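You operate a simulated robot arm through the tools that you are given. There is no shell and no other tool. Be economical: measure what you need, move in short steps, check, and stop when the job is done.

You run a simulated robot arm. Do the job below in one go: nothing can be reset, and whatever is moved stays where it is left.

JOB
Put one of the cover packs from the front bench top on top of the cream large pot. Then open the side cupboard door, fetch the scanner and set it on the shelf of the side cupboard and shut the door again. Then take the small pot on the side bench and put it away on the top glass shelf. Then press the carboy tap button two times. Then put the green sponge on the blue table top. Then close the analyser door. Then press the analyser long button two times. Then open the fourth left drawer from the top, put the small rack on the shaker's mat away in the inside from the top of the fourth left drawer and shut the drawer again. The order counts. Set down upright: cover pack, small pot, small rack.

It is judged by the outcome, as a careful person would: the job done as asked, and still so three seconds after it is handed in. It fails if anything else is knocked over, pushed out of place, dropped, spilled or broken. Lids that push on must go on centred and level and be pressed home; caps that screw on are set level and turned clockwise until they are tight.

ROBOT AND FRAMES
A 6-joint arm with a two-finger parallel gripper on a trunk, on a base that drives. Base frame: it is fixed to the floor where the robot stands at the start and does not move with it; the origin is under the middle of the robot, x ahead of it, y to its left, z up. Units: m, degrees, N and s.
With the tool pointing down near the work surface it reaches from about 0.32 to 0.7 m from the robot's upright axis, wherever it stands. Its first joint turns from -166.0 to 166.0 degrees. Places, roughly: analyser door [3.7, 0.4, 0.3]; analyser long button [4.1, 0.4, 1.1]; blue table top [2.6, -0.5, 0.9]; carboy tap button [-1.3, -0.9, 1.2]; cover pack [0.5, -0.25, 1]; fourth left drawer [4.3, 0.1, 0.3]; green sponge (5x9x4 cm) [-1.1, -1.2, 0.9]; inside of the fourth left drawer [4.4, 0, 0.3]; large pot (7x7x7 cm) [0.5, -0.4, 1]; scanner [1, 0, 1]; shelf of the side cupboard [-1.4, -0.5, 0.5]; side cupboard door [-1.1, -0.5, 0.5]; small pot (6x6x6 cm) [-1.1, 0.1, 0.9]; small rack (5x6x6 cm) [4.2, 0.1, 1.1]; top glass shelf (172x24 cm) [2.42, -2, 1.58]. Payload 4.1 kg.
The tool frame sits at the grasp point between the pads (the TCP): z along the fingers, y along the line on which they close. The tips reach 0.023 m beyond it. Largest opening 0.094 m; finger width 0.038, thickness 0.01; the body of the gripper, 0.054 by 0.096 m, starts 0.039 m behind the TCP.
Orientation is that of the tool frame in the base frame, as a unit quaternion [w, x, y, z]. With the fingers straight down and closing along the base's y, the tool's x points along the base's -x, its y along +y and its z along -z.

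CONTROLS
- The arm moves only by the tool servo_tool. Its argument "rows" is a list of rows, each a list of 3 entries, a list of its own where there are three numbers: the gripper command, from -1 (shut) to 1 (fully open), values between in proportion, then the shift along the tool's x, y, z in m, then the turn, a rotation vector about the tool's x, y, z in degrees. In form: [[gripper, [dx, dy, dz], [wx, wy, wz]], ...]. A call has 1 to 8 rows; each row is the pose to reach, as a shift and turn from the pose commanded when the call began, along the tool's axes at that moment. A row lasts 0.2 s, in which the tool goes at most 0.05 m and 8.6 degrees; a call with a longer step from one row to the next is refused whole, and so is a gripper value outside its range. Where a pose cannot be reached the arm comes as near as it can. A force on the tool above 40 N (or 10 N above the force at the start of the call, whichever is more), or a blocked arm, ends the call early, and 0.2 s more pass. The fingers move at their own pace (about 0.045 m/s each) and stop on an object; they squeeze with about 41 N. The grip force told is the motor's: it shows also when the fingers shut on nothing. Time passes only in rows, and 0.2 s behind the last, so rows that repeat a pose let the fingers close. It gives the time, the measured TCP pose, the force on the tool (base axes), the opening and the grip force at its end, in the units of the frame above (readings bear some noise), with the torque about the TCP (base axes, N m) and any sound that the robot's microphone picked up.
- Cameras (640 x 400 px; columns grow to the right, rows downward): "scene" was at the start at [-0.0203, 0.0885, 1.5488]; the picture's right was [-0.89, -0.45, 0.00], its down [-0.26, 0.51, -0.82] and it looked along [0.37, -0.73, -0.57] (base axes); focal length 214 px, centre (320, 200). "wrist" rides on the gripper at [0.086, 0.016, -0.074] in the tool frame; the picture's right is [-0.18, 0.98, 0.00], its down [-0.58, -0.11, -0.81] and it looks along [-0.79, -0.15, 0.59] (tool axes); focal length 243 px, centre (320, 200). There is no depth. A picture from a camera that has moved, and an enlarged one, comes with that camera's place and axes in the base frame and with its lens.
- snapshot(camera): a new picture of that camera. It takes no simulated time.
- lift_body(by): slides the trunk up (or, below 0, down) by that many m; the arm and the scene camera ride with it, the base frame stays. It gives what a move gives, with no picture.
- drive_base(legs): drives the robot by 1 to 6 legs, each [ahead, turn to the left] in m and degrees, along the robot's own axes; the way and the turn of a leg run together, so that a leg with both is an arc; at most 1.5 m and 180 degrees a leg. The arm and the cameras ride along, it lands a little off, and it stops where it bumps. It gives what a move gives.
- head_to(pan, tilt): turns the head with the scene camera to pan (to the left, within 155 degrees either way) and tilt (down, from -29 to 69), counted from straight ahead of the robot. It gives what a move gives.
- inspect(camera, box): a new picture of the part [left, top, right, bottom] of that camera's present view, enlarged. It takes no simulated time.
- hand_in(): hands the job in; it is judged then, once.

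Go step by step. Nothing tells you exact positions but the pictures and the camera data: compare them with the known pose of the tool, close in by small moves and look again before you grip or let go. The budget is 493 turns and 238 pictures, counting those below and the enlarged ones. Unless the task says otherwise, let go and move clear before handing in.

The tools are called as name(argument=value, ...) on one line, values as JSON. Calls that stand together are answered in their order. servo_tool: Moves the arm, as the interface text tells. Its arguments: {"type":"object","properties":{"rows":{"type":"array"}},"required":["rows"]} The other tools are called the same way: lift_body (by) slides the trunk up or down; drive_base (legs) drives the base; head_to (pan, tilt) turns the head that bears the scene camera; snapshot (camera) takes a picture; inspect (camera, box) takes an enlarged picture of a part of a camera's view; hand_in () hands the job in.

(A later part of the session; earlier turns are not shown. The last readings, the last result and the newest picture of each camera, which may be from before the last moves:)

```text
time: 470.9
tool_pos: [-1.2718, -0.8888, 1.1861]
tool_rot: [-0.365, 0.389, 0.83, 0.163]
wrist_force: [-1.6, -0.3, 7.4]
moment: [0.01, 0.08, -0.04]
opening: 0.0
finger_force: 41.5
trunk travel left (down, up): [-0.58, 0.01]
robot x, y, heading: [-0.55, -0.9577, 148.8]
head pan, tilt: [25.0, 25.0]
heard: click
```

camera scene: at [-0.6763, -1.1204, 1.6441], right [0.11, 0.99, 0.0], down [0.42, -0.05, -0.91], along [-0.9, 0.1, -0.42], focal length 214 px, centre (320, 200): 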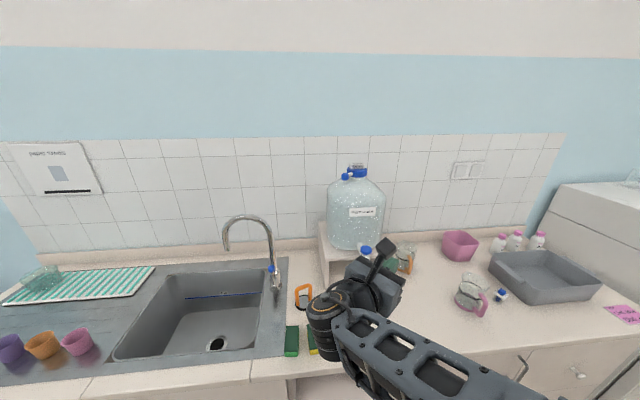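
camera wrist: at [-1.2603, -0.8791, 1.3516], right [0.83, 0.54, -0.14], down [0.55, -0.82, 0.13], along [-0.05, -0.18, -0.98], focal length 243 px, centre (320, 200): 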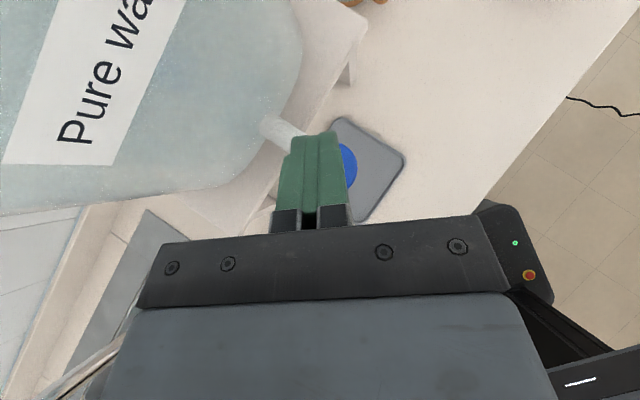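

Two presses, two clicks. Now the green sponge: left of the pair, centre about (-1.131,-1.163), long axis nearly along x. I lift away and swing over it.

servo_tool(rows=[[0.2, [0.0328, 0, -0.0308], [0, 0, 0]], [0.2, [0.0003, -0.0094, -0.0588], [4.43, -0.07, -4.16]], [0.2, [-0.0322, -0.0188, -0.0868], [8.87, -0.14, -8.32]], [0.2, [-0.0647, -0.0283, -0.1147], [13.3, -0.2, -12.5]], [0.2, [-0.0972, -0.0377, -0.1427], [17.7, -0.27, -16.6]], [0.2, [-0.1296, -0.0471, -0.1707], [22.2, -0.33, -20.8]], [0.2, [-0.1621, -0.0566, -0.1986], [26.6, -0.4, -25]], [0.2, [-0.1945, -0.066, -0.2266], [31, -0.47, -29.1]]])

snapshot(camera="wrist")

snapshot(camera="scene")

```text
time: 472.7
tool_pos: [-1.131, -1.1594, 1.1958]
tool_rot: [-0.397, 0.059, 0.916, 0.022]
wrist_force: [-0.1, -0.1, 0.1]
moment: [0.01, 0.0, 0.05]
opening: 0.0563
finger_force: 0.0
trunk travel left (down, up): [-0.58, 0.01]
robot x, y, heading: [-0.5484, -0.9571, 148.5]
head pan, tilt: [25.0, 25.0]
```

```text
84 pictures are left
camera wrist: at [-1.1325, -1.143, 1.3099], right [0.25, 0.96, -0.14], down [0.96, -0.23, 0.13], along [0.09, -0.17, -0.98], focal length 243 px, centre (320, 200)
```

wrist: 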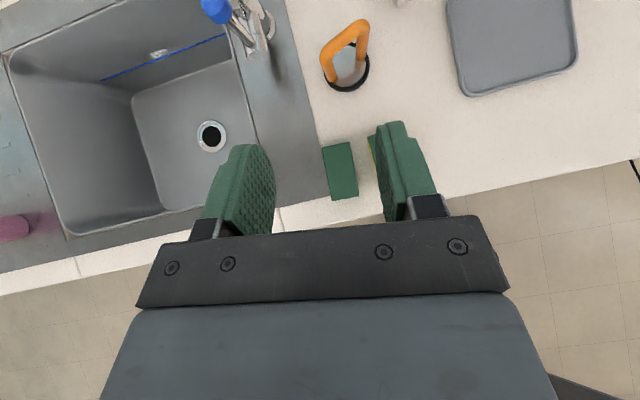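

```text
83 pictures are left
camera scene: at [-0.6761, -1.1208, 1.6441], right [0.11, 0.99, 0.0], down [0.42, -0.05, -0.91], along [-0.9, 0.1, -0.42], focal length 214 px, centre (320, 200)
```

scene: 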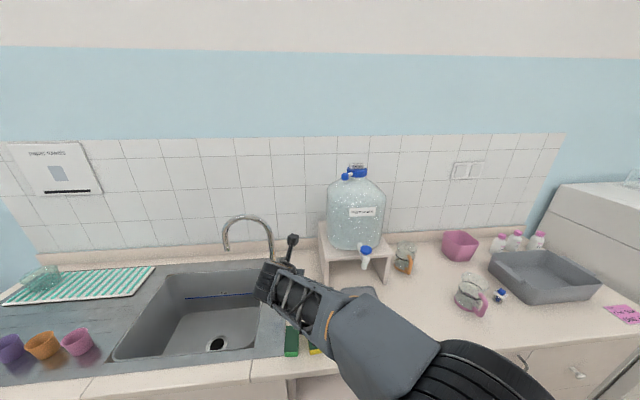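

servo_tool(rows=[[0.4, [-0.0304, -0.0011, 0.0291], [0, 0, 0]], [0.4, [-0.0608, -0.0022, 0.0582], [0, 0, 0]], [0.4, [-0.0912, -0.0034, 0.0873], [0, 0, 0]], [0.4, [-0.1216, -0.0045, 0.1164], [0, 0, 0]], [0.4, [-0.152, -0.0056, 0.1455], [0, 0, 0]], [0.4, [-0.152, -0.0056, 0.1455], [0, 0, 0]]])

snapshot(camera="wrist")

```text
time: 474.1
tool_pos: [-1.1354, -1.1685, 0.9884]
tool_rot: [-0.397, 0.06, 0.915, 0.021]
wrist_force: [-0.7, -0.5, 1.0]
moment: [0.01, 0.01, -0.02]
opening: 0.066
finger_force: 0.1
trunk travel left (down, up): [-0.58, 0.01]
robot x, y, heading: [-0.5495, -0.9595, 148.6]
head pan, tilt: [25.0, 25.0]
```

```text
82 pictures are left
camera wrist: at [-1.136, -1.1509, 1.1004], right [0.25, 0.96, -0.14], down [0.96, -0.23, 0.13], along [0.09, -0.17, -0.98], focal length 243 px, centre (320, 200)
```

wrist: 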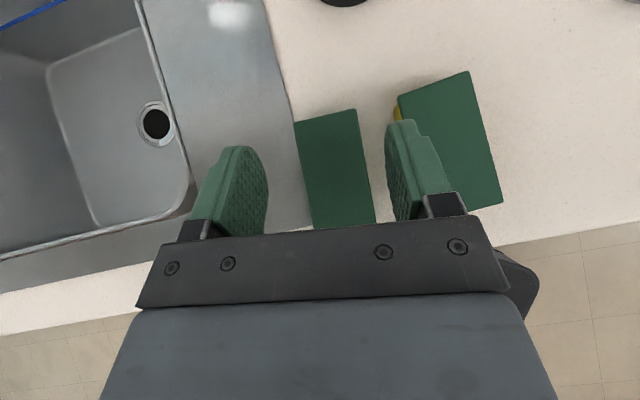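

The right finger fits in the gap between the sponges. I descend and grip.

servo_tool(rows=[[0.4, [-0.0146, 0, 0.0137], [0, 0, 0]], [0.4, [-0.0277, 0, 0.026], [0, 0, 0]], [0.4, [-0.0365, 0, 0.0343], [0, 0, 0]], [0.4, [-0.0423, 0, 0.0397], [0, 0, 0]], [0.4, [-0.0423, 0, 0.0397], [0, 0, 0]]])

snapshot(camera="wrist")

```text
time: 475.3
tool_pos: [-1.1353, -1.167, 0.9308]
tool_rot: [-0.4, 0.063, 0.914, 0.021]
wrist_force: [1.7, 0.3, 19.5]
moment: [-0.63, 0.09, 0.12]
opening: 0.0657
finger_force: 0.0
trunk travel left (down, up): [-0.58, 0.01]
robot x, y, heading: [-0.5487, -0.9609, 148.7]
head pan, tilt: [25.0, 25.0]
```

```text
81 pictures are left
camera wrist: at [-1.1365, -1.1493, 1.0458], right [0.25, 0.96, -0.15], down [0.96, -0.23, 0.12], along [0.08, -0.17, -0.98], focal length 243 px, centre (320, 200)
```

wrist: 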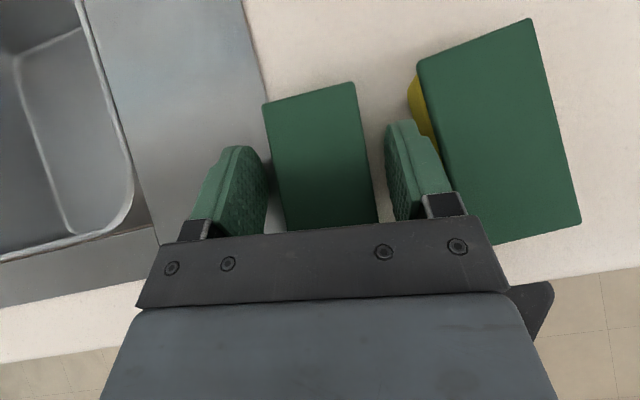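

The left finger rests on the sink rim. I raise 3 mm and close.

servo_tool(rows=[[0.4, [0.003, 0, -0.0028], [0, 0, 0]], [-1, [0.003, 0, -0.0028], [0, 0, 0]], [-1, [0.003, 0, -0.0028], [0, 0, 0]], [-1, [0.003, 0, -0.0028], [0, 0, 0]], [-1, [0.003, 0, -0.0028], [0, 0, 0]]])

servo_tool(rows=[[-1, [0.0219, 0, -0.0206], [0, 0, 0]], [-1, [0.0438, 0, -0.0411], [0, 0, 0]], [-1, [0.073, 0, -0.0685], [0, 0, 0]], [-1, [0.102, 0, -0.096], [0, 0, 0]], [-1, [0.102, 0, -0.096], [0, 0, 0]]])

snapshot(camera="wrist")

```text
time: 476.5
tool_pos: [-1.1333, -1.1652, 0.9322]
tool_rot: [-0.397, 0.061, 0.915, 0.022]
wrist_force: [7.1, 4.1, 5.3]
moment: [-0.02, -0.14, 0.52]
opening: 0.0437
finger_force: 41.1
trunk travel left (down, up): [-0.58, 0.01]
robot x, y, heading: [-0.5473, -0.9574, 148.8]
head pan, tilt: [25.0, 25.0]
```

```text
time: 477.7
tool_pos: [-1.1325, -1.165, 1.0735]
tool_rot: [-0.398, 0.061, 0.915, 0.022]
wrist_force: [-0.3, 0.7, 0.3]
moment: [-0.03, 0.02, 0.0]
opening: 0.043
finger_force: 41.4
trunk travel left (down, up): [-0.58, 0.01]
robot x, y, heading: [-0.5482, -0.9577, 148.7]
head pan, tilt: [25.0, 25.0]
```

```text
80 pictures are left
camera wrist: at [-1.1353, -1.148, 1.1876], right [0.25, 0.96, -0.14], down [0.96, -0.23, 0.13], along [0.09, -0.17, -0.98], focal length 243 px, centre (320, 200)
```

wrist: 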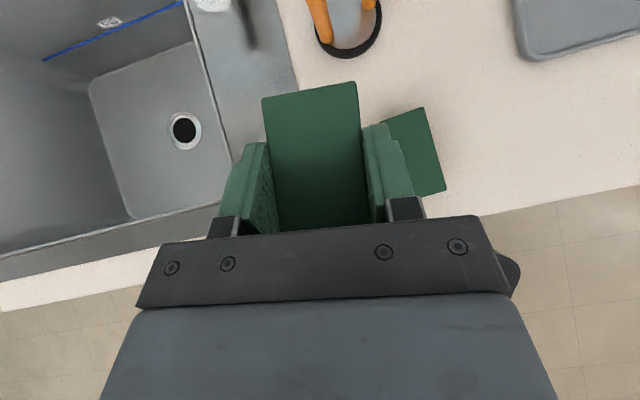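

The green sponge is held; the other stayed put. I retract and drive to the blue table by the north route.

servo_tool(rows=[[-1, [0.03, 0.005, -0.033], [0, 0, 0]], [-1, [0.04, 0.02, -0.075], [0, 0, 0]], [-1, [0.035, 0.04, -0.12], [0, 0, 0]], [-1, [0.025, 0.06, -0.162], [0, 0, 0]], [-1, [0.01, 0.08, -0.205], [0, 0, 0]], [-1, [-0.005, 0.1035, -0.2545], [0, 0, 0]]])

drive_base(legs=[[0, -70], [0.9, 0], [0.9, 0], [0, -79]])

```text
refused: row 6 steps farther than a row can; nothing moved
```

```text
time: 493.3
tool_pos: [0.2266, 1.2911, 1.0743]
tool_rot: [-0.083, 0.899, 0.182, 0.39]
wrist_force: [0.7, -0.4, -0.4]
moment: [0.01, -0.04, 0.01]
opening: 0.0428
finger_force: 41.3
trunk travel left (down, up): [-0.58, 0.01]
robot x, y, heading: [-0.1705, 0.8168, -0.9]
head pan, tilt: [25.0, 25.0]
```

A slip: the retract was refused while the drive went ahead with the arm still out over the side bench. I check the carboy, stand and other things for any disturbance.

head_to(pan=-140, tilt=25)

snapshot(camera="scene")

inspect(camera="scene", box=[260, 120, 500, 280])

```text
time: 495.9
tool_pos: [0.2271, 1.2903, 1.0734]
tool_rot: [-0.083, 0.899, 0.182, 0.389]
wrist_force: [0.1, 0.2, 0.9]
moment: [0.01, 0.0, 0.01]
opening: 0.0428
finger_force: 40.4
trunk travel left (down, up): [-0.58, 0.01]
robot x, y, heading: [-0.1692, 0.8153, -0.8]
head pan, tilt: [-140.0, 25.0]
```

```text
79 pictures are left
camera scene: at [-0.2992, 0.9258, 1.6441], right [-0.63, 0.77, 0.0], down [0.33, 0.27, -0.91], along [-0.7, -0.57, -0.42], focal length 214 px, centre (320, 200)
```

scene: 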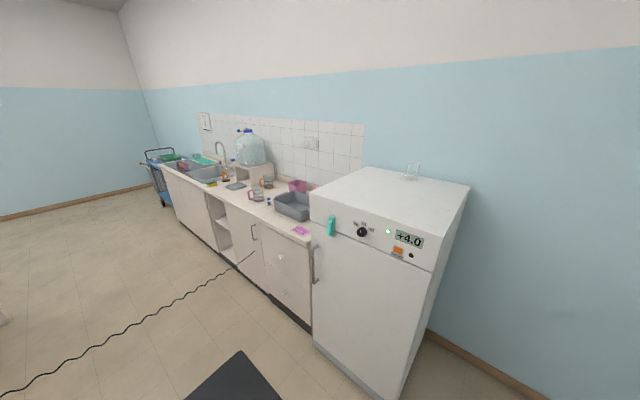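

```text
2.50 times, centred on (380, 200) of scene
camera zoom: at [-0.2992, 0.9258, 1.6441], right [-0.63, 0.77, 0.0], down [0.33, 0.27, -0.91], along [-0.7, -0.57, -0.42], focal length 536 px, centre (170, 200)
```

zoom: 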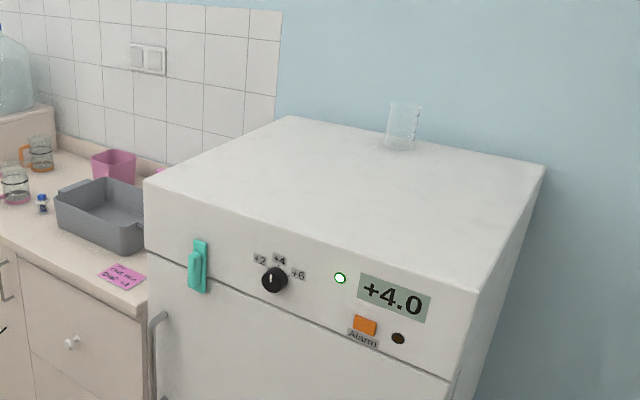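

inspect(camera="scene", box=[180, 110, 320, 240])

```text
3.08 times, centred on (250, 175) of scene
camera zoom: at [-0.2992, 0.9258, 1.6441], right [-0.63, 0.77, 0.0], down [0.33, 0.27, -0.91], along [-0.7, -0.57, -0.42], focal length 660 px, centre (535, 277)
```

zoom: 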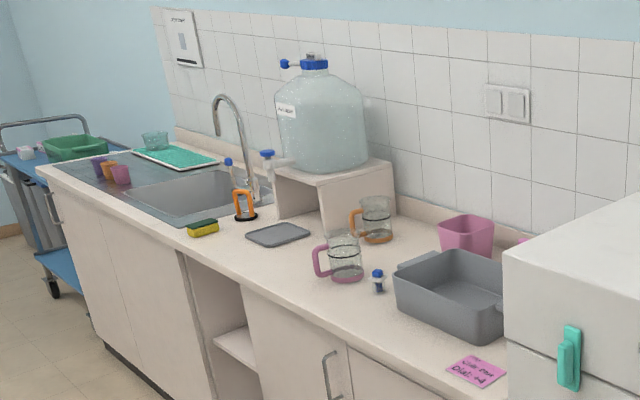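

Nothing on the side bench was disturbed. I raise the arm properly and continue to the blue table.

servo_tool(rows=[[-1, [0.033, 0, -0.031], [0, 0, 0]], [-1, [0.066, 0, -0.062], [0, 0, 0]], [-1, [0.098, 0, -0.092], [0, 0, 0]], [-1, [0.128, 0, -0.12], [0, 0, 0]], [-1, [0.128, 0, -0.12], [0, 0, 0]]])

```text
time: 497.1
tool_pos: [0.226, 1.2907, 1.2479]
tool_rot: [-0.083, 0.899, 0.183, 0.389]
wrist_force: [0.5, -0.4, 0.2]
moment: [0.01, -0.02, -0.03]
opening: 0.0427
finger_force: 41.4
trunk travel left (down, up): [-0.58, 0.01]
robot x, y, heading: [-0.1686, 0.82, -0.8]
head pan, tilt: [-140.0, 25.0]
```

drive_base(legs=[[1.5, 0], [0.36, 0], [0, -89], [1.27, 0], [0, 58]])

snapshot(camera="wrist")

```text
time: 518.8
tool_pos: [2.2926, -0.2715, 1.2471]
tool_rot: [0.026, 0.915, -0.07, 0.397]
wrist_force: [-0.3, -0.1, 0.2]
moment: [0.0, -0.03, -0.01]
opening: 0.0426
finger_force: 40.7
trunk travel left (down, up): [-0.58, 0.01]
robot x, y, heading: [1.7072, -0.4707, -32.5]
head pan, tilt: [-140.0, 25.0]
```

```text
76 pictures are left
camera wrist: at [2.2949, -0.2897, 1.3613], right [-0.27, -0.95, -0.14], down [-0.96, 0.25, 0.13], along [-0.08, 0.17, -0.98], focal length 243 px, centre (320, 200)
```

wrist: 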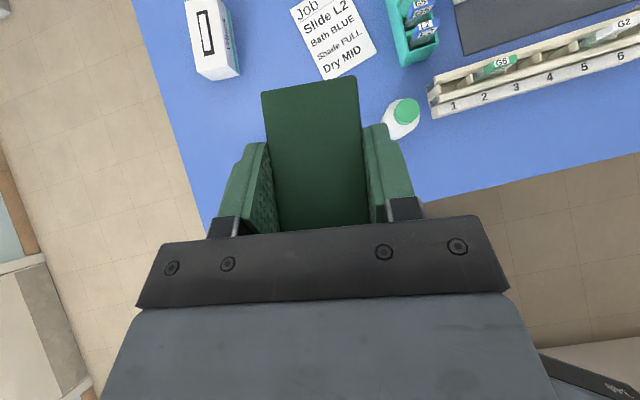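

The cube hides behind the held sponge on the left and a bottle stands to the right, so I aim for the free strip at (2.262,-0.31) near the edge.

servo_tool(rows=[[-1, [-0.034, 0.0065, 0.027], [0, 0, 0]], [-1, [-0.068, 0.0131, 0.054], [0, 0, 0]], [-1, [-0.102, 0.0196, 0.081], [0, 0, 0]], [-1, [-0.136, 0.0261, 0.108], [0, 0, 0]], [-1, [-0.17, 0.0326, 0.135], [0, 0, 0]], [-1, [-0.204, 0.0392, 0.162], [0, 0, 0]], [-1, [-0.238, 0.0457, 0.189], [0, 0, 0]], [-1, [-0.238, 0.0457, 0.189], [0, 0, 0]]])

snapshot(camera="wrist")

head_to(pan=45, tilt=35)

snapshot(camera="scene")

```text
time: 520.6
tool_pos: [2.2596, -0.312, 0.9442]
tool_rot: [0.026, 0.915, -0.07, 0.397]
wrist_force: [0.7, -0.7, -0.5]
moment: [0.0, 0.02, -0.02]
opening: 0.0427
finger_force: 40.9
trunk travel left (down, up): [-0.58, 0.01]
robot x, y, heading: [1.7087, -0.468, -32.5]
head pan, tilt: [-140.0, 25.0]
```

```text
75 pictures are left
camera wrist: at [2.2619, -0.3299, 1.057], right [-0.27, -0.95, -0.14], down [-0.96, 0.25, 0.13], along [-0.08, 0.17, -0.98], focal length 243 px, centre (320, 200)
```

wrist: 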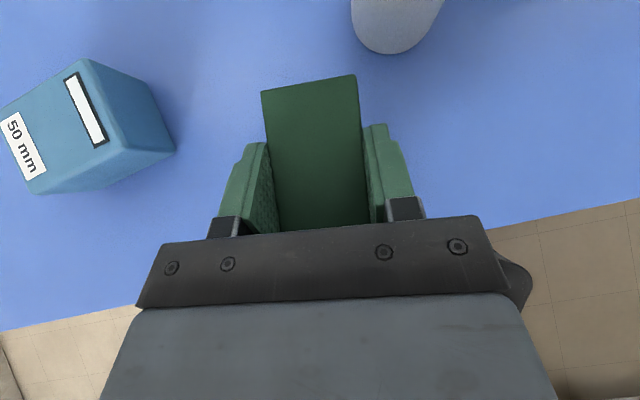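

```text
time: 523.4
tool_pos: [2.2596, -0.3117, 0.9436]
tool_rot: [0.026, 0.915, -0.069, 0.397]
wrist_force: [0.3, -0.3, 0.1]
moment: [0.01, 0.0, 0.0]
opening: 0.0427
finger_force: 41.3
trunk travel left (down, up): [-0.58, 0.01]
robot x, y, heading: [1.7092, -0.4666, -32.3]
head pan, tilt: [45.0, 35.0]
```

```text
74 pictures are left
camera scene: at [1.8311, -0.2755, 1.6284], right [0.22, -0.98, 0.0], down [-0.56, -0.13, -0.82], along [0.8, 0.18, -0.57], focal length 214 px, centre (320, 200)
```

scene: 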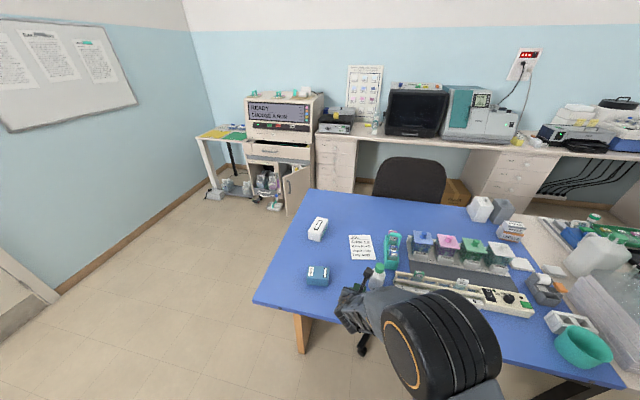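

Clear. I lower the sponge until it touches.

servo_tool(rows=[[-1, [-0.0146, 0, 0.0137], [0, 0, 0]], [-1, [-0.0183, 0, 0.0171], [0, 0, 0]], [-1, [-0.022, 0, 0.0205], [0, 0, 0]], [-1, [-0.0256, 0, 0.0239], [0, 0, 0]], [-1, [-0.0256, 0, 0.0239], [0, 0, 0]]])

```text
time: 524.6
tool_pos: [2.2604, -0.3113, 0.9116]
tool_rot: [0.025, 0.914, -0.07, 0.399]
wrist_force: [-0.4, -0.2, 10.6]
moment: [-0.11, 0.42, -0.01]
opening: 0.0425
finger_force: 40.7
trunk travel left (down, up): [-0.58, 0.01]
robot x, y, heading: [1.7078, -0.4691, -32.5]
head pan, tilt: [45.0, 35.0]
```

servo_tool(rows=[[0.0, [0.0005, 0, -0.0005], [0, 0, 0]], [0.3, [0.0005, 0, -0.0005], [0, 0, 0]], [0.4, [0.0005, 0, -0.0005], [0, 0, 0]], [0.4, [0.0005, 0, -0.0005], [0, 0, 0]], [0.4, [0.0273, 0, -0.026], [0, 0, 0]], [0.4, [0.0564, 0, -0.053], [0, 0, 0]], [0.4, [0.085, 0, -0.08], [0, 0, 0]], [0.4, [0.114, 0, -0.107], [0, 0, 0]]])

snapshot(camera="wrist")

```text
time: 526.4
tool_pos: [2.2616, -0.3111, 1.0649]
tool_rot: [0.026, 0.915, -0.07, 0.397]
wrist_force: [-0.7, -0.1, -0.2]
moment: [-0.02, -0.01, 0.02]
opening: 0.0658
finger_force: 0.1
trunk travel left (down, up): [-0.58, 0.01]
robot x, y, heading: [1.7043, -0.4689, -32.1]
head pan, tilt: [45.0, 35.0]
```

```text
73 pictures are left
camera wrist: at [2.2633, -0.3299, 1.1791], right [-0.27, -0.95, -0.14], down [-0.96, 0.25, 0.13], along [-0.09, 0.17, -0.98], focal length 243 px, centre (320, 200)
```

wrist: 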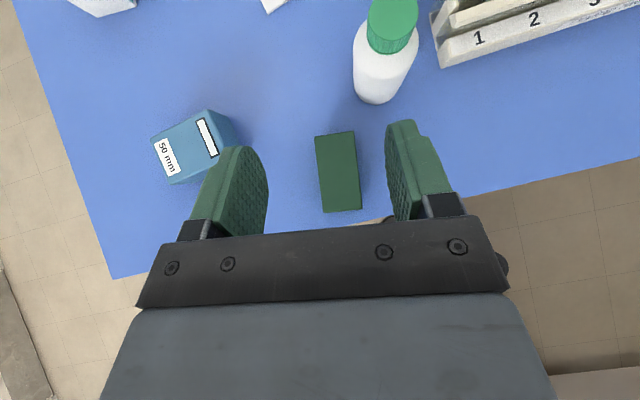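

The sponge lies on the blue table. Next the analyser at the far end; I enlarge it.

inspect(camera="scene", box=[190, 80, 350, 220])

```text
2.86 times, centred on (270, 150) of scene
camera zoom: at [1.8305, -0.2757, 1.6284], right [0.22, -0.98, 0.0], down [-0.56, -0.13, -0.82], along [0.8, 0.18, -0.57], focal length 613 px, centre (463, 343)
```

zoom: 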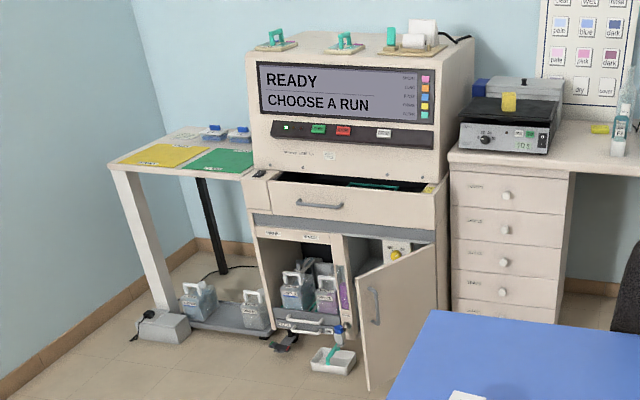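

The analyser's lower door stands open (hinged on its right), and the drawers with the shaker on top are next to it. I drive toward it.

drive_base(legs=[[0, 122], [1.25, 0], [0, -90], [1.1, 0]])

head_to(pan=-10, tilt=25)

snapshot(camera="scene")

```text
time: 531.5
tool_pos: [1.313, -0.0481, 1.0652]
tool_rot: [-0.326, 0.533, 0.745, 0.233]
wrist_force: [19.5, 7.5, 3.5]
moment: [-0.11, 0.23, 0.45]
opening: 0.0568
finger_force: 0.0
trunk travel left (down, up): [-0.58, 0.01]
robot x, y, heading: [1.7063, -0.4686, 85.9]
head pan, tilt: [45.0, 35.0]
stopped in leg 1: the force on the tool passed its limit at 54 N (the readings are from after the stop); the commanded pose is now the measured one
```

```text
time: 532.8
tool_pos: [1.3118, -0.049, 1.0646]
tool_rot: [-0.326, 0.532, 0.746, 0.231]
wrist_force: [23.8, 13.5, -1.3]
moment: [-0.12, 0.14, 0.46]
opening: 0.0542
finger_force: 0.0
trunk travel left (down, up): [-0.58, 0.01]
robot x, y, heading: [1.7052, -0.4682, 86.0]
head pan, tilt: [-10.0, 25.0]
```

```text
71 pictures are left
camera scene: at [1.5625, -0.4238, 1.6444], right [0.97, -0.24, 0.0], down [-0.1, -0.41, -0.91], along [0.22, 0.88, -0.42], focal length 214 px, centre (320, 200)
```

scene: 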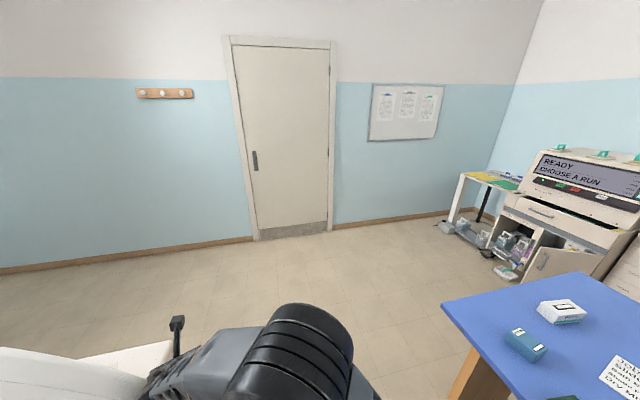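

The swinging arm bumped the back of the cover machine. I turn back right immediately and check it.

drive_base(legs=[[0, -20]])

head_to(pan=80, tilt=30)

snapshot(camera="scene")

```text
time: 534.3
tool_pos: [1.4762, 0.0604, 1.0653]
tool_rot: [-0.279, 0.653, 0.644, 0.284]
wrist_force: [0.7, 0.5, 0.1]
moment: [0.02, 0.01, -0.01]
opening: 0.0658
finger_force: 0.1
trunk travel left (down, up): [-0.58, 0.01]
robot x, y, heading: [1.7083, -0.47, 66.2]
head pan, tilt: [-10.0, 25.0]
```

```text
time: 535.9
tool_pos: [1.477, 0.0596, 1.0647]
tool_rot: [-0.28, 0.653, 0.643, 0.285]
wrist_force: [0.7, 0.1, -0.2]
moment: [-0.03, 0.03, -0.02]
opening: 0.0659
finger_force: 0.0
trunk travel left (down, up): [-0.58, 0.01]
robot x, y, heading: [1.7073, -0.4676, 66.2]
head pan, tilt: [80.0, 30.0]
```

```text
70 pictures are left
camera scene: at [1.4551, -0.4041, 1.6362], right [0.56, 0.83, 0.0], down [0.42, -0.28, -0.87], along [-0.72, 0.48, -0.5], focal length 214 px, centre (320, 200)
```

scene: 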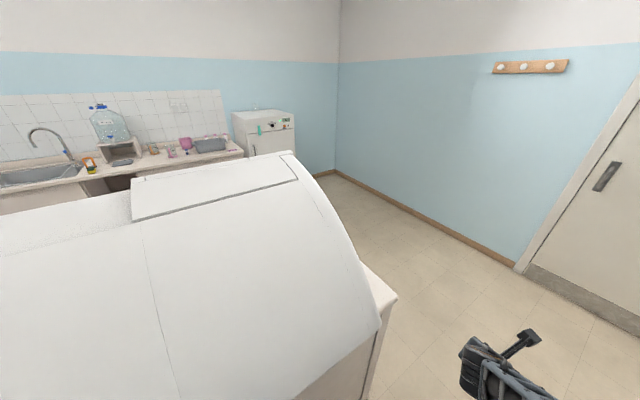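

The machine hasn't moved. I swing the arm more in front of the robot before driving on.

servo_tool(rows=[[0, [0.002, 0.041, 0.0024], [-3.3, 0, 3]], [0, [0.0045, 0.082, 0.005], [-6.5, 0, 6]], [0, [0.007, 0.123, 0.007], [-9.8, 0, 9.1]], [0, [0.009, 0.164, 0.01], [-13, 0, 12.1]], [0, [0.011, 0.206, 0.012], [-16.3, 0, 15.1]], [0, [0.0136, 0.247, 0.0147], [-19.5, 0, 18.1]], [0, [0.016, 0.288, 0.017], [-22.8, 0, 21.2]], [0, [0.018, 0.329, 0.0196], [-26, 0, 24.2]]])

drive_base(legs=[[0, 25], [1.22, 0], [0, -91], [1.1, 0]])

head_to(pan=-10, tilt=25)

snapshot(camera="scene")

```text
time: 537.7
tool_pos: [1.8054, 0.08, 1.0645]
tool_rot: [-0.18, 0.819, 0.412, 0.357]
wrist_force: [-0.6, -0.6, -0.1]
moment: [0.01, -0.02, 0.01]
opening: 0.0469
finger_force: 0.1
trunk travel left (down, up): [-0.58, 0.01]
robot x, y, heading: [1.7085, -0.4676, 66.2]
head pan, tilt: [80.0, 30.0]
```

```text
time: 554.4
tool_pos: [3.3493, 0.8717, 1.0646]
tool_rot: [0.044, 0.911, -0.101, 0.398]
wrist_force: [0.7, 0.1, 0.7]
moment: [0.0, 0.02, -0.01]
opening: 0.0472
finger_force: 0.0
trunk travel left (down, up): [-0.58, 0.01]
robot x, y, heading: [2.8066, 0.7401, -0.2]
head pan, tilt: [80.0, 30.0]
```

```text
time: 556.0
tool_pos: [3.3498, 0.8724, 1.0653]
tool_rot: [0.045, 0.911, -0.102, 0.398]
wrist_force: [1.2, 0.1, -0.3]
moment: [-0.01, 0.01, 0.01]
opening: 0.0471
finger_force: 0.1
trunk travel left (down, up): [-0.58, 0.01]
robot x, y, heading: [2.8103, 0.7426, -0.0]
head pan, tilt: [-10.0, 25.0]
```

```text
69 pictures are left
camera scene: at [2.8398, 0.8923, 1.6441], right [-0.17, -0.98, 0.0], down [-0.42, 0.07, -0.91], along [0.89, -0.16, -0.42], focal length 214 px, centre (320, 200)
```

scene: 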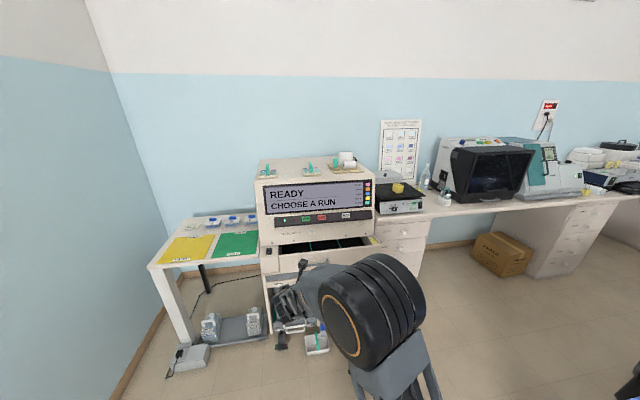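

inspect(camera="scene", box=[255, 150, 435, 260])

inspect(camera="scene", box=[240, 230, 460, 390])

```text
3.56 times, centred on (345, 205) of scene
camera zoom: at [2.8398, 0.8923, 1.6441], right [-0.17, -0.98, 0.0], down [-0.42, 0.07, -0.91], along [0.89, -0.16, -0.42], focal length 763 px, centre (231, 182)
```

zoom: 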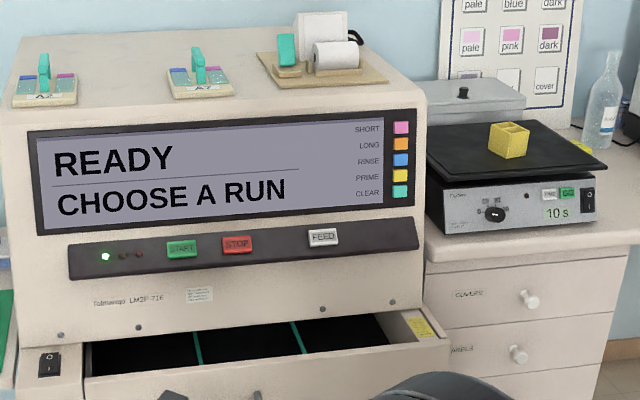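

```text
2.50 times, centred on (350, 310) of scene
camera zoom: at [2.8398, 0.8923, 1.6441], right [-0.17, -0.98, 0.0], down [-0.42, 0.07, -0.91], along [0.89, -0.16, -0.42], focal length 536 px, centre (245, -75)
```

zoom: 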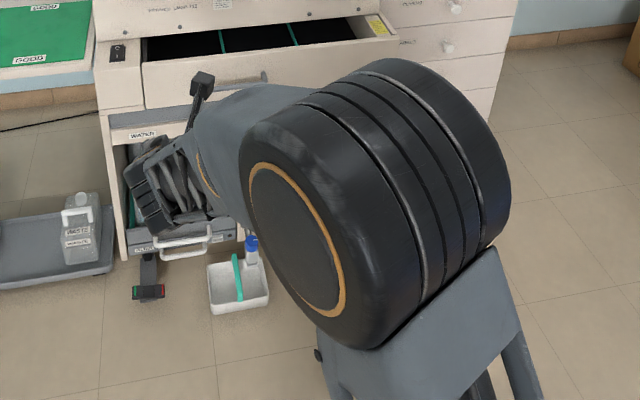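

The LONG button is the orange square on the right panel. The open door's free edge is near (3.56,0.48) and its outer face looks southwest, so I'll push from there. I drive to the spot.

drive_base(legs=[[0, -73], [0.4, 0], [0, 58]])

head_to(pan=25, tilt=40)

snapshot(camera="scene")

```text
time: 564.3
tool_pos: [3.4758, 0.3475, 1.0647]
tool_rot: [0.097, 0.889, -0.223, 0.388]
wrist_force: [-0.4, 1.2, -1.0]
moment: [0.0, 0.03, -0.02]
opening: 0.047
finger_force: 0.0
trunk travel left (down, up): [-0.58, 0.01]
robot x, y, heading: [2.9208, 0.3636, -15.7]
head pan, tilt: [-10.0, 25.0]
```

```text
time: 565.3
tool_pos: [3.4746, 0.3478, 1.0643]
tool_rot: [0.097, 0.889, -0.223, 0.388]
wrist_force: [-0.3, -0.1, 0.3]
moment: [0.01, -0.01, 0.01]
opening: 0.047
finger_force: 0.1
trunk travel left (down, up): [-0.58, 0.01]
robot x, y, heading: [2.918, 0.3645, -15.3]
head pan, tilt: [25.0, 40.0]
```

```text
66 pictures are left
camera scene: at [2.9896, 0.5554, 1.6209], right [0.16, -0.99, 0.0], down [-0.63, -0.11, -0.77], along [0.76, 0.13, -0.64], focal length 214 px, centre (320, 200)
```

scene: 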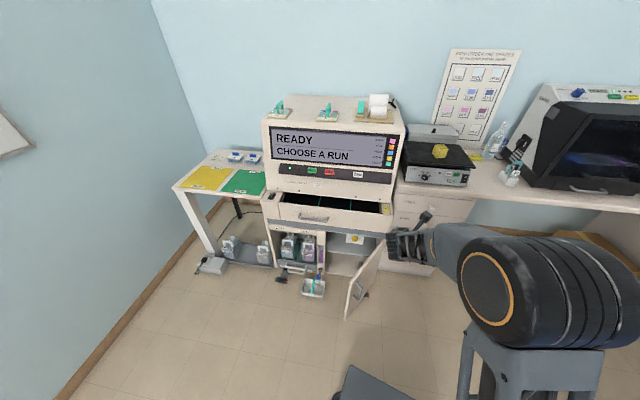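

inspect(camera="scene", box=[260, 180, 440, 340])

```text
2.50 times, centred on (350, 260) of scene
camera zoom: at [2.9896, 0.5554, 1.6209], right [0.16, -0.99, 0.0], down [-0.63, -0.11, -0.77], along [0.76, 0.13, -0.64], focal length 536 px, centre (245, 50)
```

zoom: 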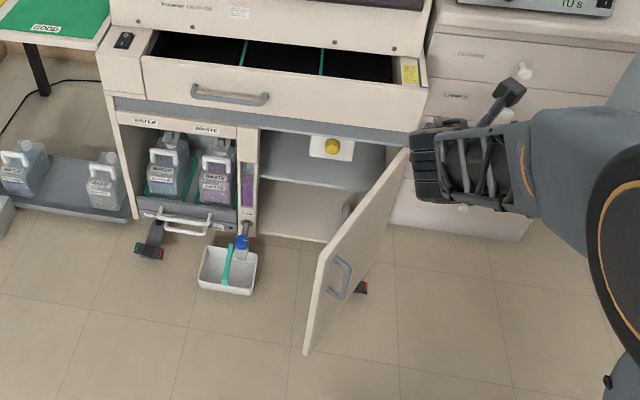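

lift_body(by=-0.4)

lift_body(by=-0.07)

snapshot(camera="wrist")

```text
time: 569.1
tool_pos: [3.4755, 0.3474, 0.6652]
tool_rot: [0.097, 0.889, -0.223, 0.388]
wrist_force: [-0.9, 0.1, -0.5]
moment: [0.02, 0.0, 0.01]
opening: 0.0469
finger_force: 0.0
trunk travel left (down, up): [-0.18, 0.41]
robot x, y, heading: [2.9206, 0.3628, -15.4]
head pan, tilt: [25.0, 40.0]
```

```text
time: 570.2
tool_pos: [3.4767, 0.3468, 0.5954]
tool_rot: [0.097, 0.889, -0.223, 0.388]
wrist_force: [-0.1, -0.9, -0.4]
moment: [-0.03, 0.01, -0.01]
opening: 0.047
finger_force: 0.1
trunk travel left (down, up): [-0.11, 0.48]
robot x, y, heading: [2.9207, 0.3638, -15.4]
head pan, tilt: [25.0, 40.0]
```

```text
64 pictures are left
camera wrist: at [3.4716, 0.3308, 0.7087], right [-0.57, -0.81, -0.13], down [-0.82, 0.56, 0.12], along [-0.02, 0.18, -0.98], focal length 243 px, centre (320, 200)
```

wrist: 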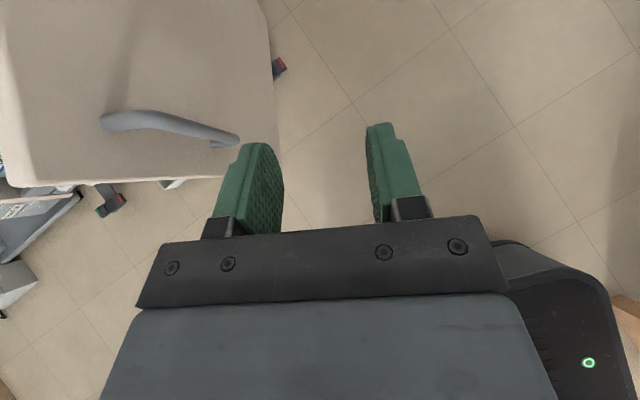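

The handle is at z 0.39–0.57, so I'll push just above it. I sweep the closed gripper against the door's outer face.

servo_tool(rows=[[-1, [0.018, 0, -0.017], [0, 0, 0]], [-1, [0.0248, -0.0429, -0.008], [0, 0, 0]], [-1, [0.0317, -0.0857, 0.0011], [0, 0, 0]], [-1, [0.0362, -0.1204, 0.0073], [0, 0, 0]], [-1, [0.0401, -0.1643, 0.0134], [0, 0, 0]], [-1, [0.0451, -0.2017, 0.0202], [0, 0, 0]], [-1, [0.053, -0.242, 0.0304], [0, 0, 0]], [-1, [0.0625, -0.2787, 0.0418], [0, 0, 0]]])

snapshot(camera="scene")

```text
time: 572.0
tool_pos: [3.6721, 0.557, 0.6102]
tool_rot: [0.098, 0.889, -0.222, 0.388]
wrist_force: [-0.1, 0.0, 0.8]
moment: [0.05, 0.03, 0.02]
opening: 0.0
finger_force: 40.8
trunk travel left (down, up): [-0.11, 0.48]
robot x, y, heading: [2.9171, 0.3609, -15.6]
head pan, tilt: [25.0, 40.0]
```

```text
63 pictures are left
camera scene: at [2.9892, 0.5553, 1.1509], right [0.17, -0.99, 0.0], down [-0.63, -0.11, -0.77], along [0.76, 0.13, -0.64], focal length 214 px, centre (320, 200)
```

scene: 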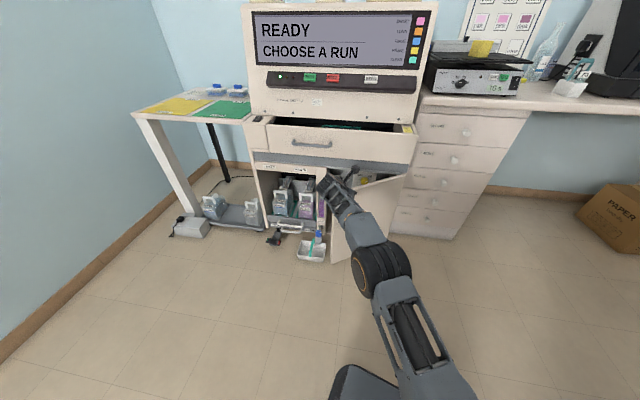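

inspect(camera="scene", box=[240, 130, 440, 270])

```text
2.86 times, centred on (340, 200) of scene
camera zoom: at [2.9892, 0.5553, 1.1509], right [0.17, -0.99, 0.0], down [-0.63, -0.11, -0.77], along [0.76, 0.13, -0.64], focal length 613 px, centre (263, 200)
```

zoom: 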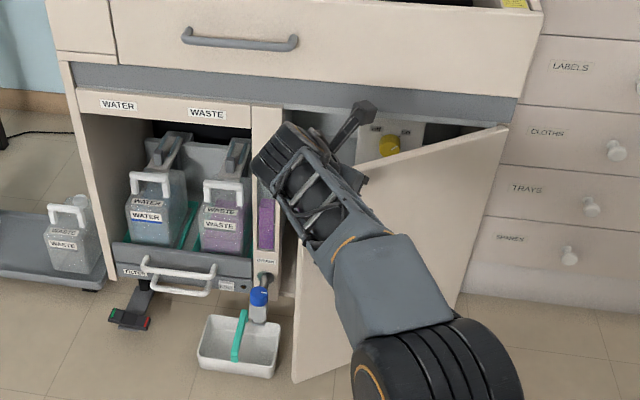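

The door is about 35° open now; the open drawer above limits room, so I back off a little, go lower (below the handle) and push there.

servo_tool(rows=[[-1, [-0.0215, 0.0378, -0.024], [0, 0, 0]], [-1, [-0.043, 0.0757, -0.048], [0, 0, 0]], [-1, [-0.074, 0.0757, -0.019], [0, 0, 0]], [-1, [-0.104, 0.0757, 0.01], [0, 0, 0]], [-1, [-0.134, 0.0757, 0.039], [0, 0, 0]], [-1, [-0.165, 0.0757, 0.068], [0, 0, 0]], [-1, [-0.165, 0.0757, 0.068], [0, 0, 0]]])

lift_body(by=-0.11)

drive_base(legs=[[0.06, 0]])

snapshot(camera="scene")

```text
time: 573.6
tool_pos: [3.5795, 0.5209, 0.446]
tool_rot: [0.098, 0.889, -0.223, 0.388]
wrist_force: [0.6, -0.1, 0.8]
moment: [0.01, -0.02, 0.02]
opening: 0.0001
finger_force: 40.8
trunk travel left (down, up): [-0.11, 0.48]
robot x, y, heading: [2.9156, 0.3645, -15.6]
head pan, tilt: [25.0, 40.0]
```

```text
time: 575.0
tool_pos: [3.5788, 0.5203, 0.3341]
tool_rot: [0.097, 0.889, -0.223, 0.388]
wrist_force: [-0.4, 0.1, 0.2]
moment: [-0.04, 0.0, 0.01]
opening: 0.0003
finger_force: 40.4
trunk travel left (down, up): [0.0, 0.59]
robot x, y, heading: [2.9176, 0.3658, -15.4]
head pan, tilt: [25.0, 40.0]
```

```text
time: 576.0
tool_pos: [3.6371, 0.505, 0.3353]
tool_rot: [0.097, 0.889, -0.223, 0.388]
wrist_force: [1.0, -0.1, -0.2]
moment: [-0.03, -0.05, 0.01]
opening: 0.0
finger_force: 41.2
trunk travel left (down, up): [0.0, 0.59]
robot x, y, heading: [2.9795, 0.3481, -15.4]
head pan, tilt: [25.0, 40.0]
```

```text
61 pictures are left
camera scene: at [3.0476, 0.5394, 1.0408], right [0.16, -0.99, 0.0], down [-0.63, -0.11, -0.77], along [0.76, 0.13, -0.64], focal length 214 px, centre (320, 200)
```

scene: 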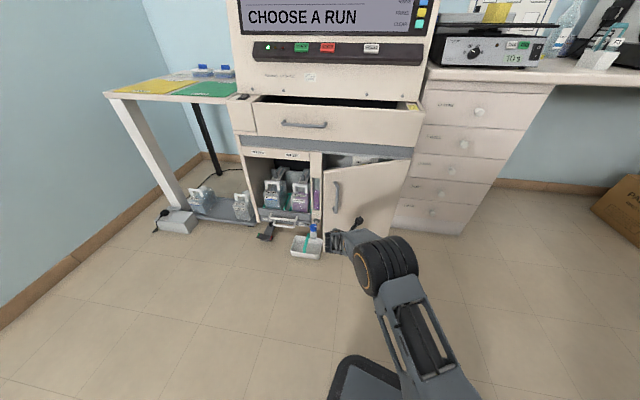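

servo_tool(rows=[[-1, [0.002, -0.0287, 0.0034], [0, 0, 0]], [-1, [0.003, -0.0577, 0.0058], [0, 0, 0]], [-1, [0.0155, -0.0813, 0.0198], [0, 0, 0]], [-1, [0.0268, -0.1038, 0.0325], [0, 0, 0]], [-1, [0.0422, -0.1264, 0.0495], [0, 0, 0]], [-1, [0.058, -0.1481, 0.0668], [0, 0, 0]], [-1, [0.0722, -0.1636, 0.0824], [0, 0, 0]]])

snapshot(camera="scene")

```text
time: 577.6
tool_pos: [3.7216, 0.5653, 0.3395]
tool_rot: [0.097, 0.889, -0.223, 0.388]
wrist_force: [-0.1, -0.2, -0.2]
moment: [-0.03, -0.02, 0.0]
opening: 0.0
finger_force: 40.8
out of reach, approached as far as the arm can: row 4, 5, 6, 7
trunk travel left (down, up): [0.0, 0.59]
robot x, y, heading: [2.9756, 0.3473, -15.5]
head pan, tilt: [25.0, 40.0]
```

```text
60 pictures are left
camera scene: at [3.0476, 0.5394, 1.0408], right [0.16, -0.99, 0.0], down [-0.63, -0.11, -0.77], along [0.76, 0.13, -0.64], focal length 214 px, centre (320, 200)
```

scene: 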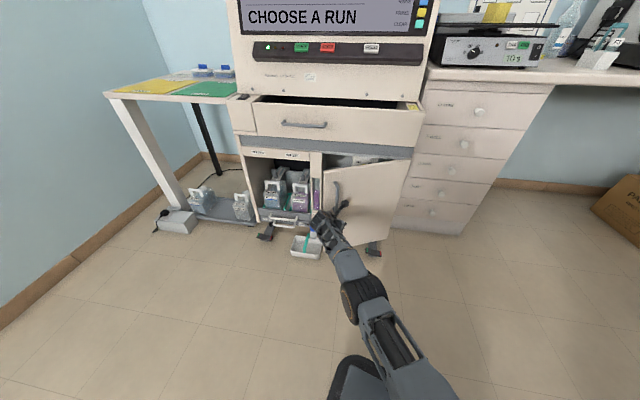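

inspect(camera="scene", box=[250, 140, 430, 270])

snapshot(camera="wrist")

```text
3.08 times, centred on (340, 205) of scene
camera zoom: at [3.0476, 0.5394, 1.0408], right [0.16, -0.99, 0.0], down [-0.63, -0.11, -0.77], along [0.76, 0.13, -0.64], focal length 660 px, centre (258, 185)
```

zoom: 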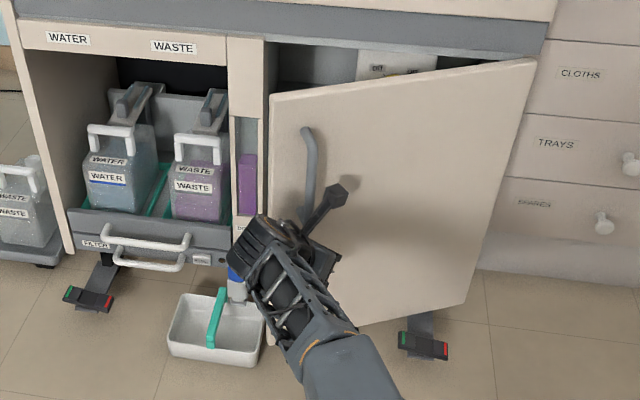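

```text
58 pictures are left
camera wrist: at [3.7177, 0.5486, 0.4534], right [-0.57, -0.81, -0.13], down [-0.82, 0.56, 0.12], along [-0.02, 0.18, -0.98], focal length 243 px, centre (320, 200)
```

wrist: 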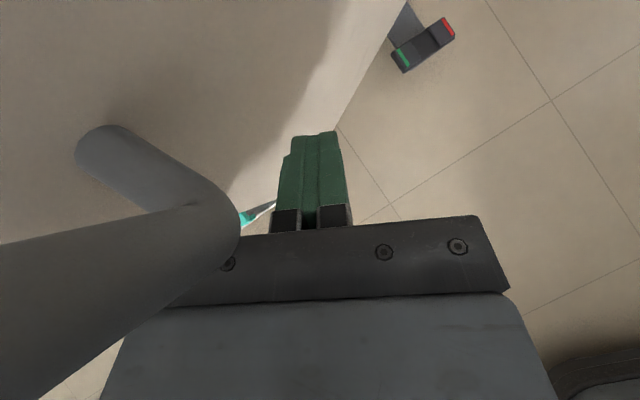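

The gripper presses the door below its handle; I push on by driving forward.

drive_base(legs=[[0.08, 4]])

inspect(camera="scene", box=[250, 140, 430, 270])

```text
time: 578.6
tool_pos: [3.783, 0.5956, 0.3402]
tool_rot: [0.084, 0.896, -0.193, 0.391]
wrist_force: [-0.6, -0.4, 0.2]
moment: [0.01, 0.04, 0.01]
opening: 0.0
finger_force: 41.4
trunk travel left (down, up): [0.0, 0.59]
robot x, y, heading: [3.0542, 0.3281, -11.9]
head pan, tilt: [25.0, 40.0]
```

```text
3.08 times, centred on (340, 205) of scene
camera zoom: at [3.112, 0.5249, 1.0408], right [0.23, -0.97, 0.0], down [-0.63, -0.15, -0.77], along [0.75, 0.18, -0.64], focal length 660 px, centre (258, 185)
```

zoom: 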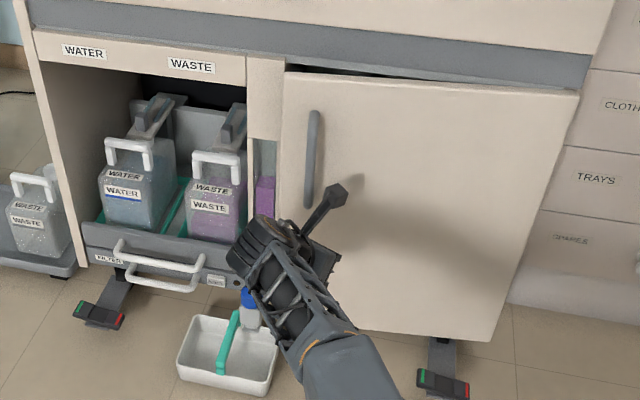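

drive_base(legs=[[0.05, 0]])

inspect(camera="scene", box=[250, 140, 430, 270])

```text
time: 579.6
tool_pos: [3.8333, 0.5863, 0.3408]
tool_rot: [0.084, 0.896, -0.192, 0.391]
wrist_force: [1.5, -0.2, -1.0]
moment: [0.01, 0.01, -0.02]
opening: 0.0001
finger_force: 40.3
trunk travel left (down, up): [0.0, 0.59]
robot x, y, heading: [3.1042, 0.3157, -11.7]
head pan, tilt: [25.0, 40.0]
```

```text
3.08 times, centred on (340, 205) of scene
camera zoom: at [3.1621, 0.5146, 1.0408], right [0.23, -0.97, 0.0], down [-0.63, -0.15, -0.77], along [0.75, 0.18, -0.64], focal length 660 px, centre (258, 185)
```

zoom: 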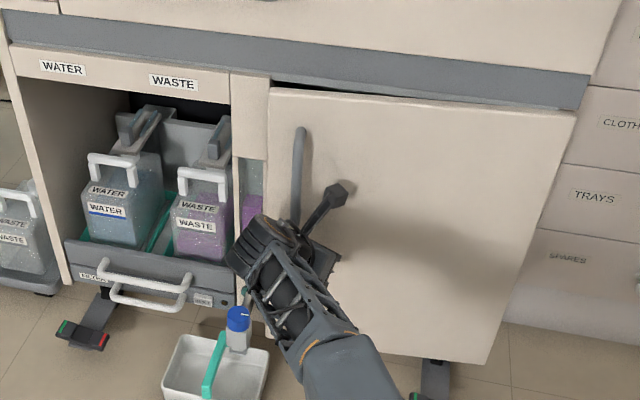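

drive_base(legs=[[0.03, 0]])

inspect(camera="scene", box=[250, 130, 430, 260])

```text
time: 580.4
tool_pos: [3.8614, 0.5808, 0.34]
tool_rot: [0.084, 0.896, -0.192, 0.392]
wrist_force: [0.1, 0.1, -0.5]
moment: [-0.01, -0.05, 0.05]
opening: 0.0
finger_force: 41.4
trunk travel left (down, up): [0.0, 0.59]
robot x, y, heading: [3.1331, 0.3114, -11.5]
head pan, tilt: [25.0, 40.0]
```

```text
3.08 times, centred on (340, 195) of scene
camera zoom: at [3.1913, 0.5087, 1.0408], right [0.23, -0.97, 0.0], down [-0.63, -0.15, -0.77], along [0.75, 0.18, -0.64], focal length 660 px, centre (258, 215)
```

zoom: 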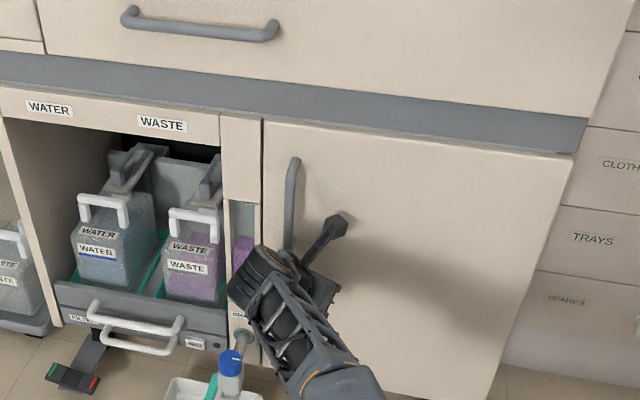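

drive_base(legs=[[0.02, 0]])

inspect(camera="scene", box=[290, 130, 430, 240])

```text
time: 581.1
tool_pos: [3.8624, 0.5816, 0.3389]
tool_rot: [0.088, 0.897, -0.193, 0.388]
wrist_force: [-11.4, -3.0, 4.9]
moment: [-0.01, -0.13, -0.12]
opening: 0.0
finger_force: 41.3
trunk travel left (down, up): [0.0, 0.59]
robot x, y, heading: [3.1392, 0.3134, -11.4]
head pan, tilt: [25.0, 40.0]
stopped in leg 1: the force on the tool passed its limit at 80 N (the readings are from after the stop); the commanded pose is now the measured one
```

```text
3.64 times, centred on (360, 185) of scene
camera zoom: at [3.1948, 0.5076, 1.0408], right [0.23, -0.97, 0.0], down [-0.62, -0.15, -0.77], along [0.75, 0.18, -0.64], focal length 780 px, centre (174, 254)
```

zoom: 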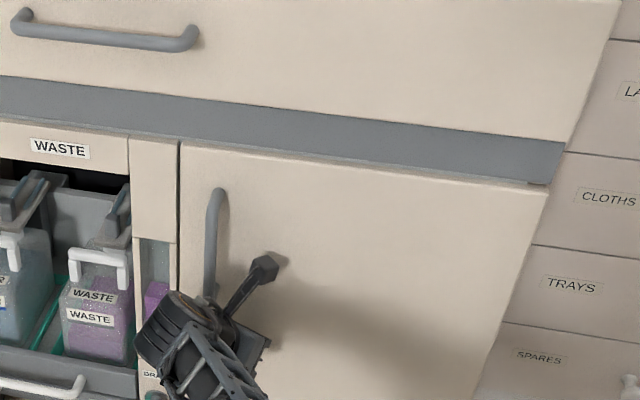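

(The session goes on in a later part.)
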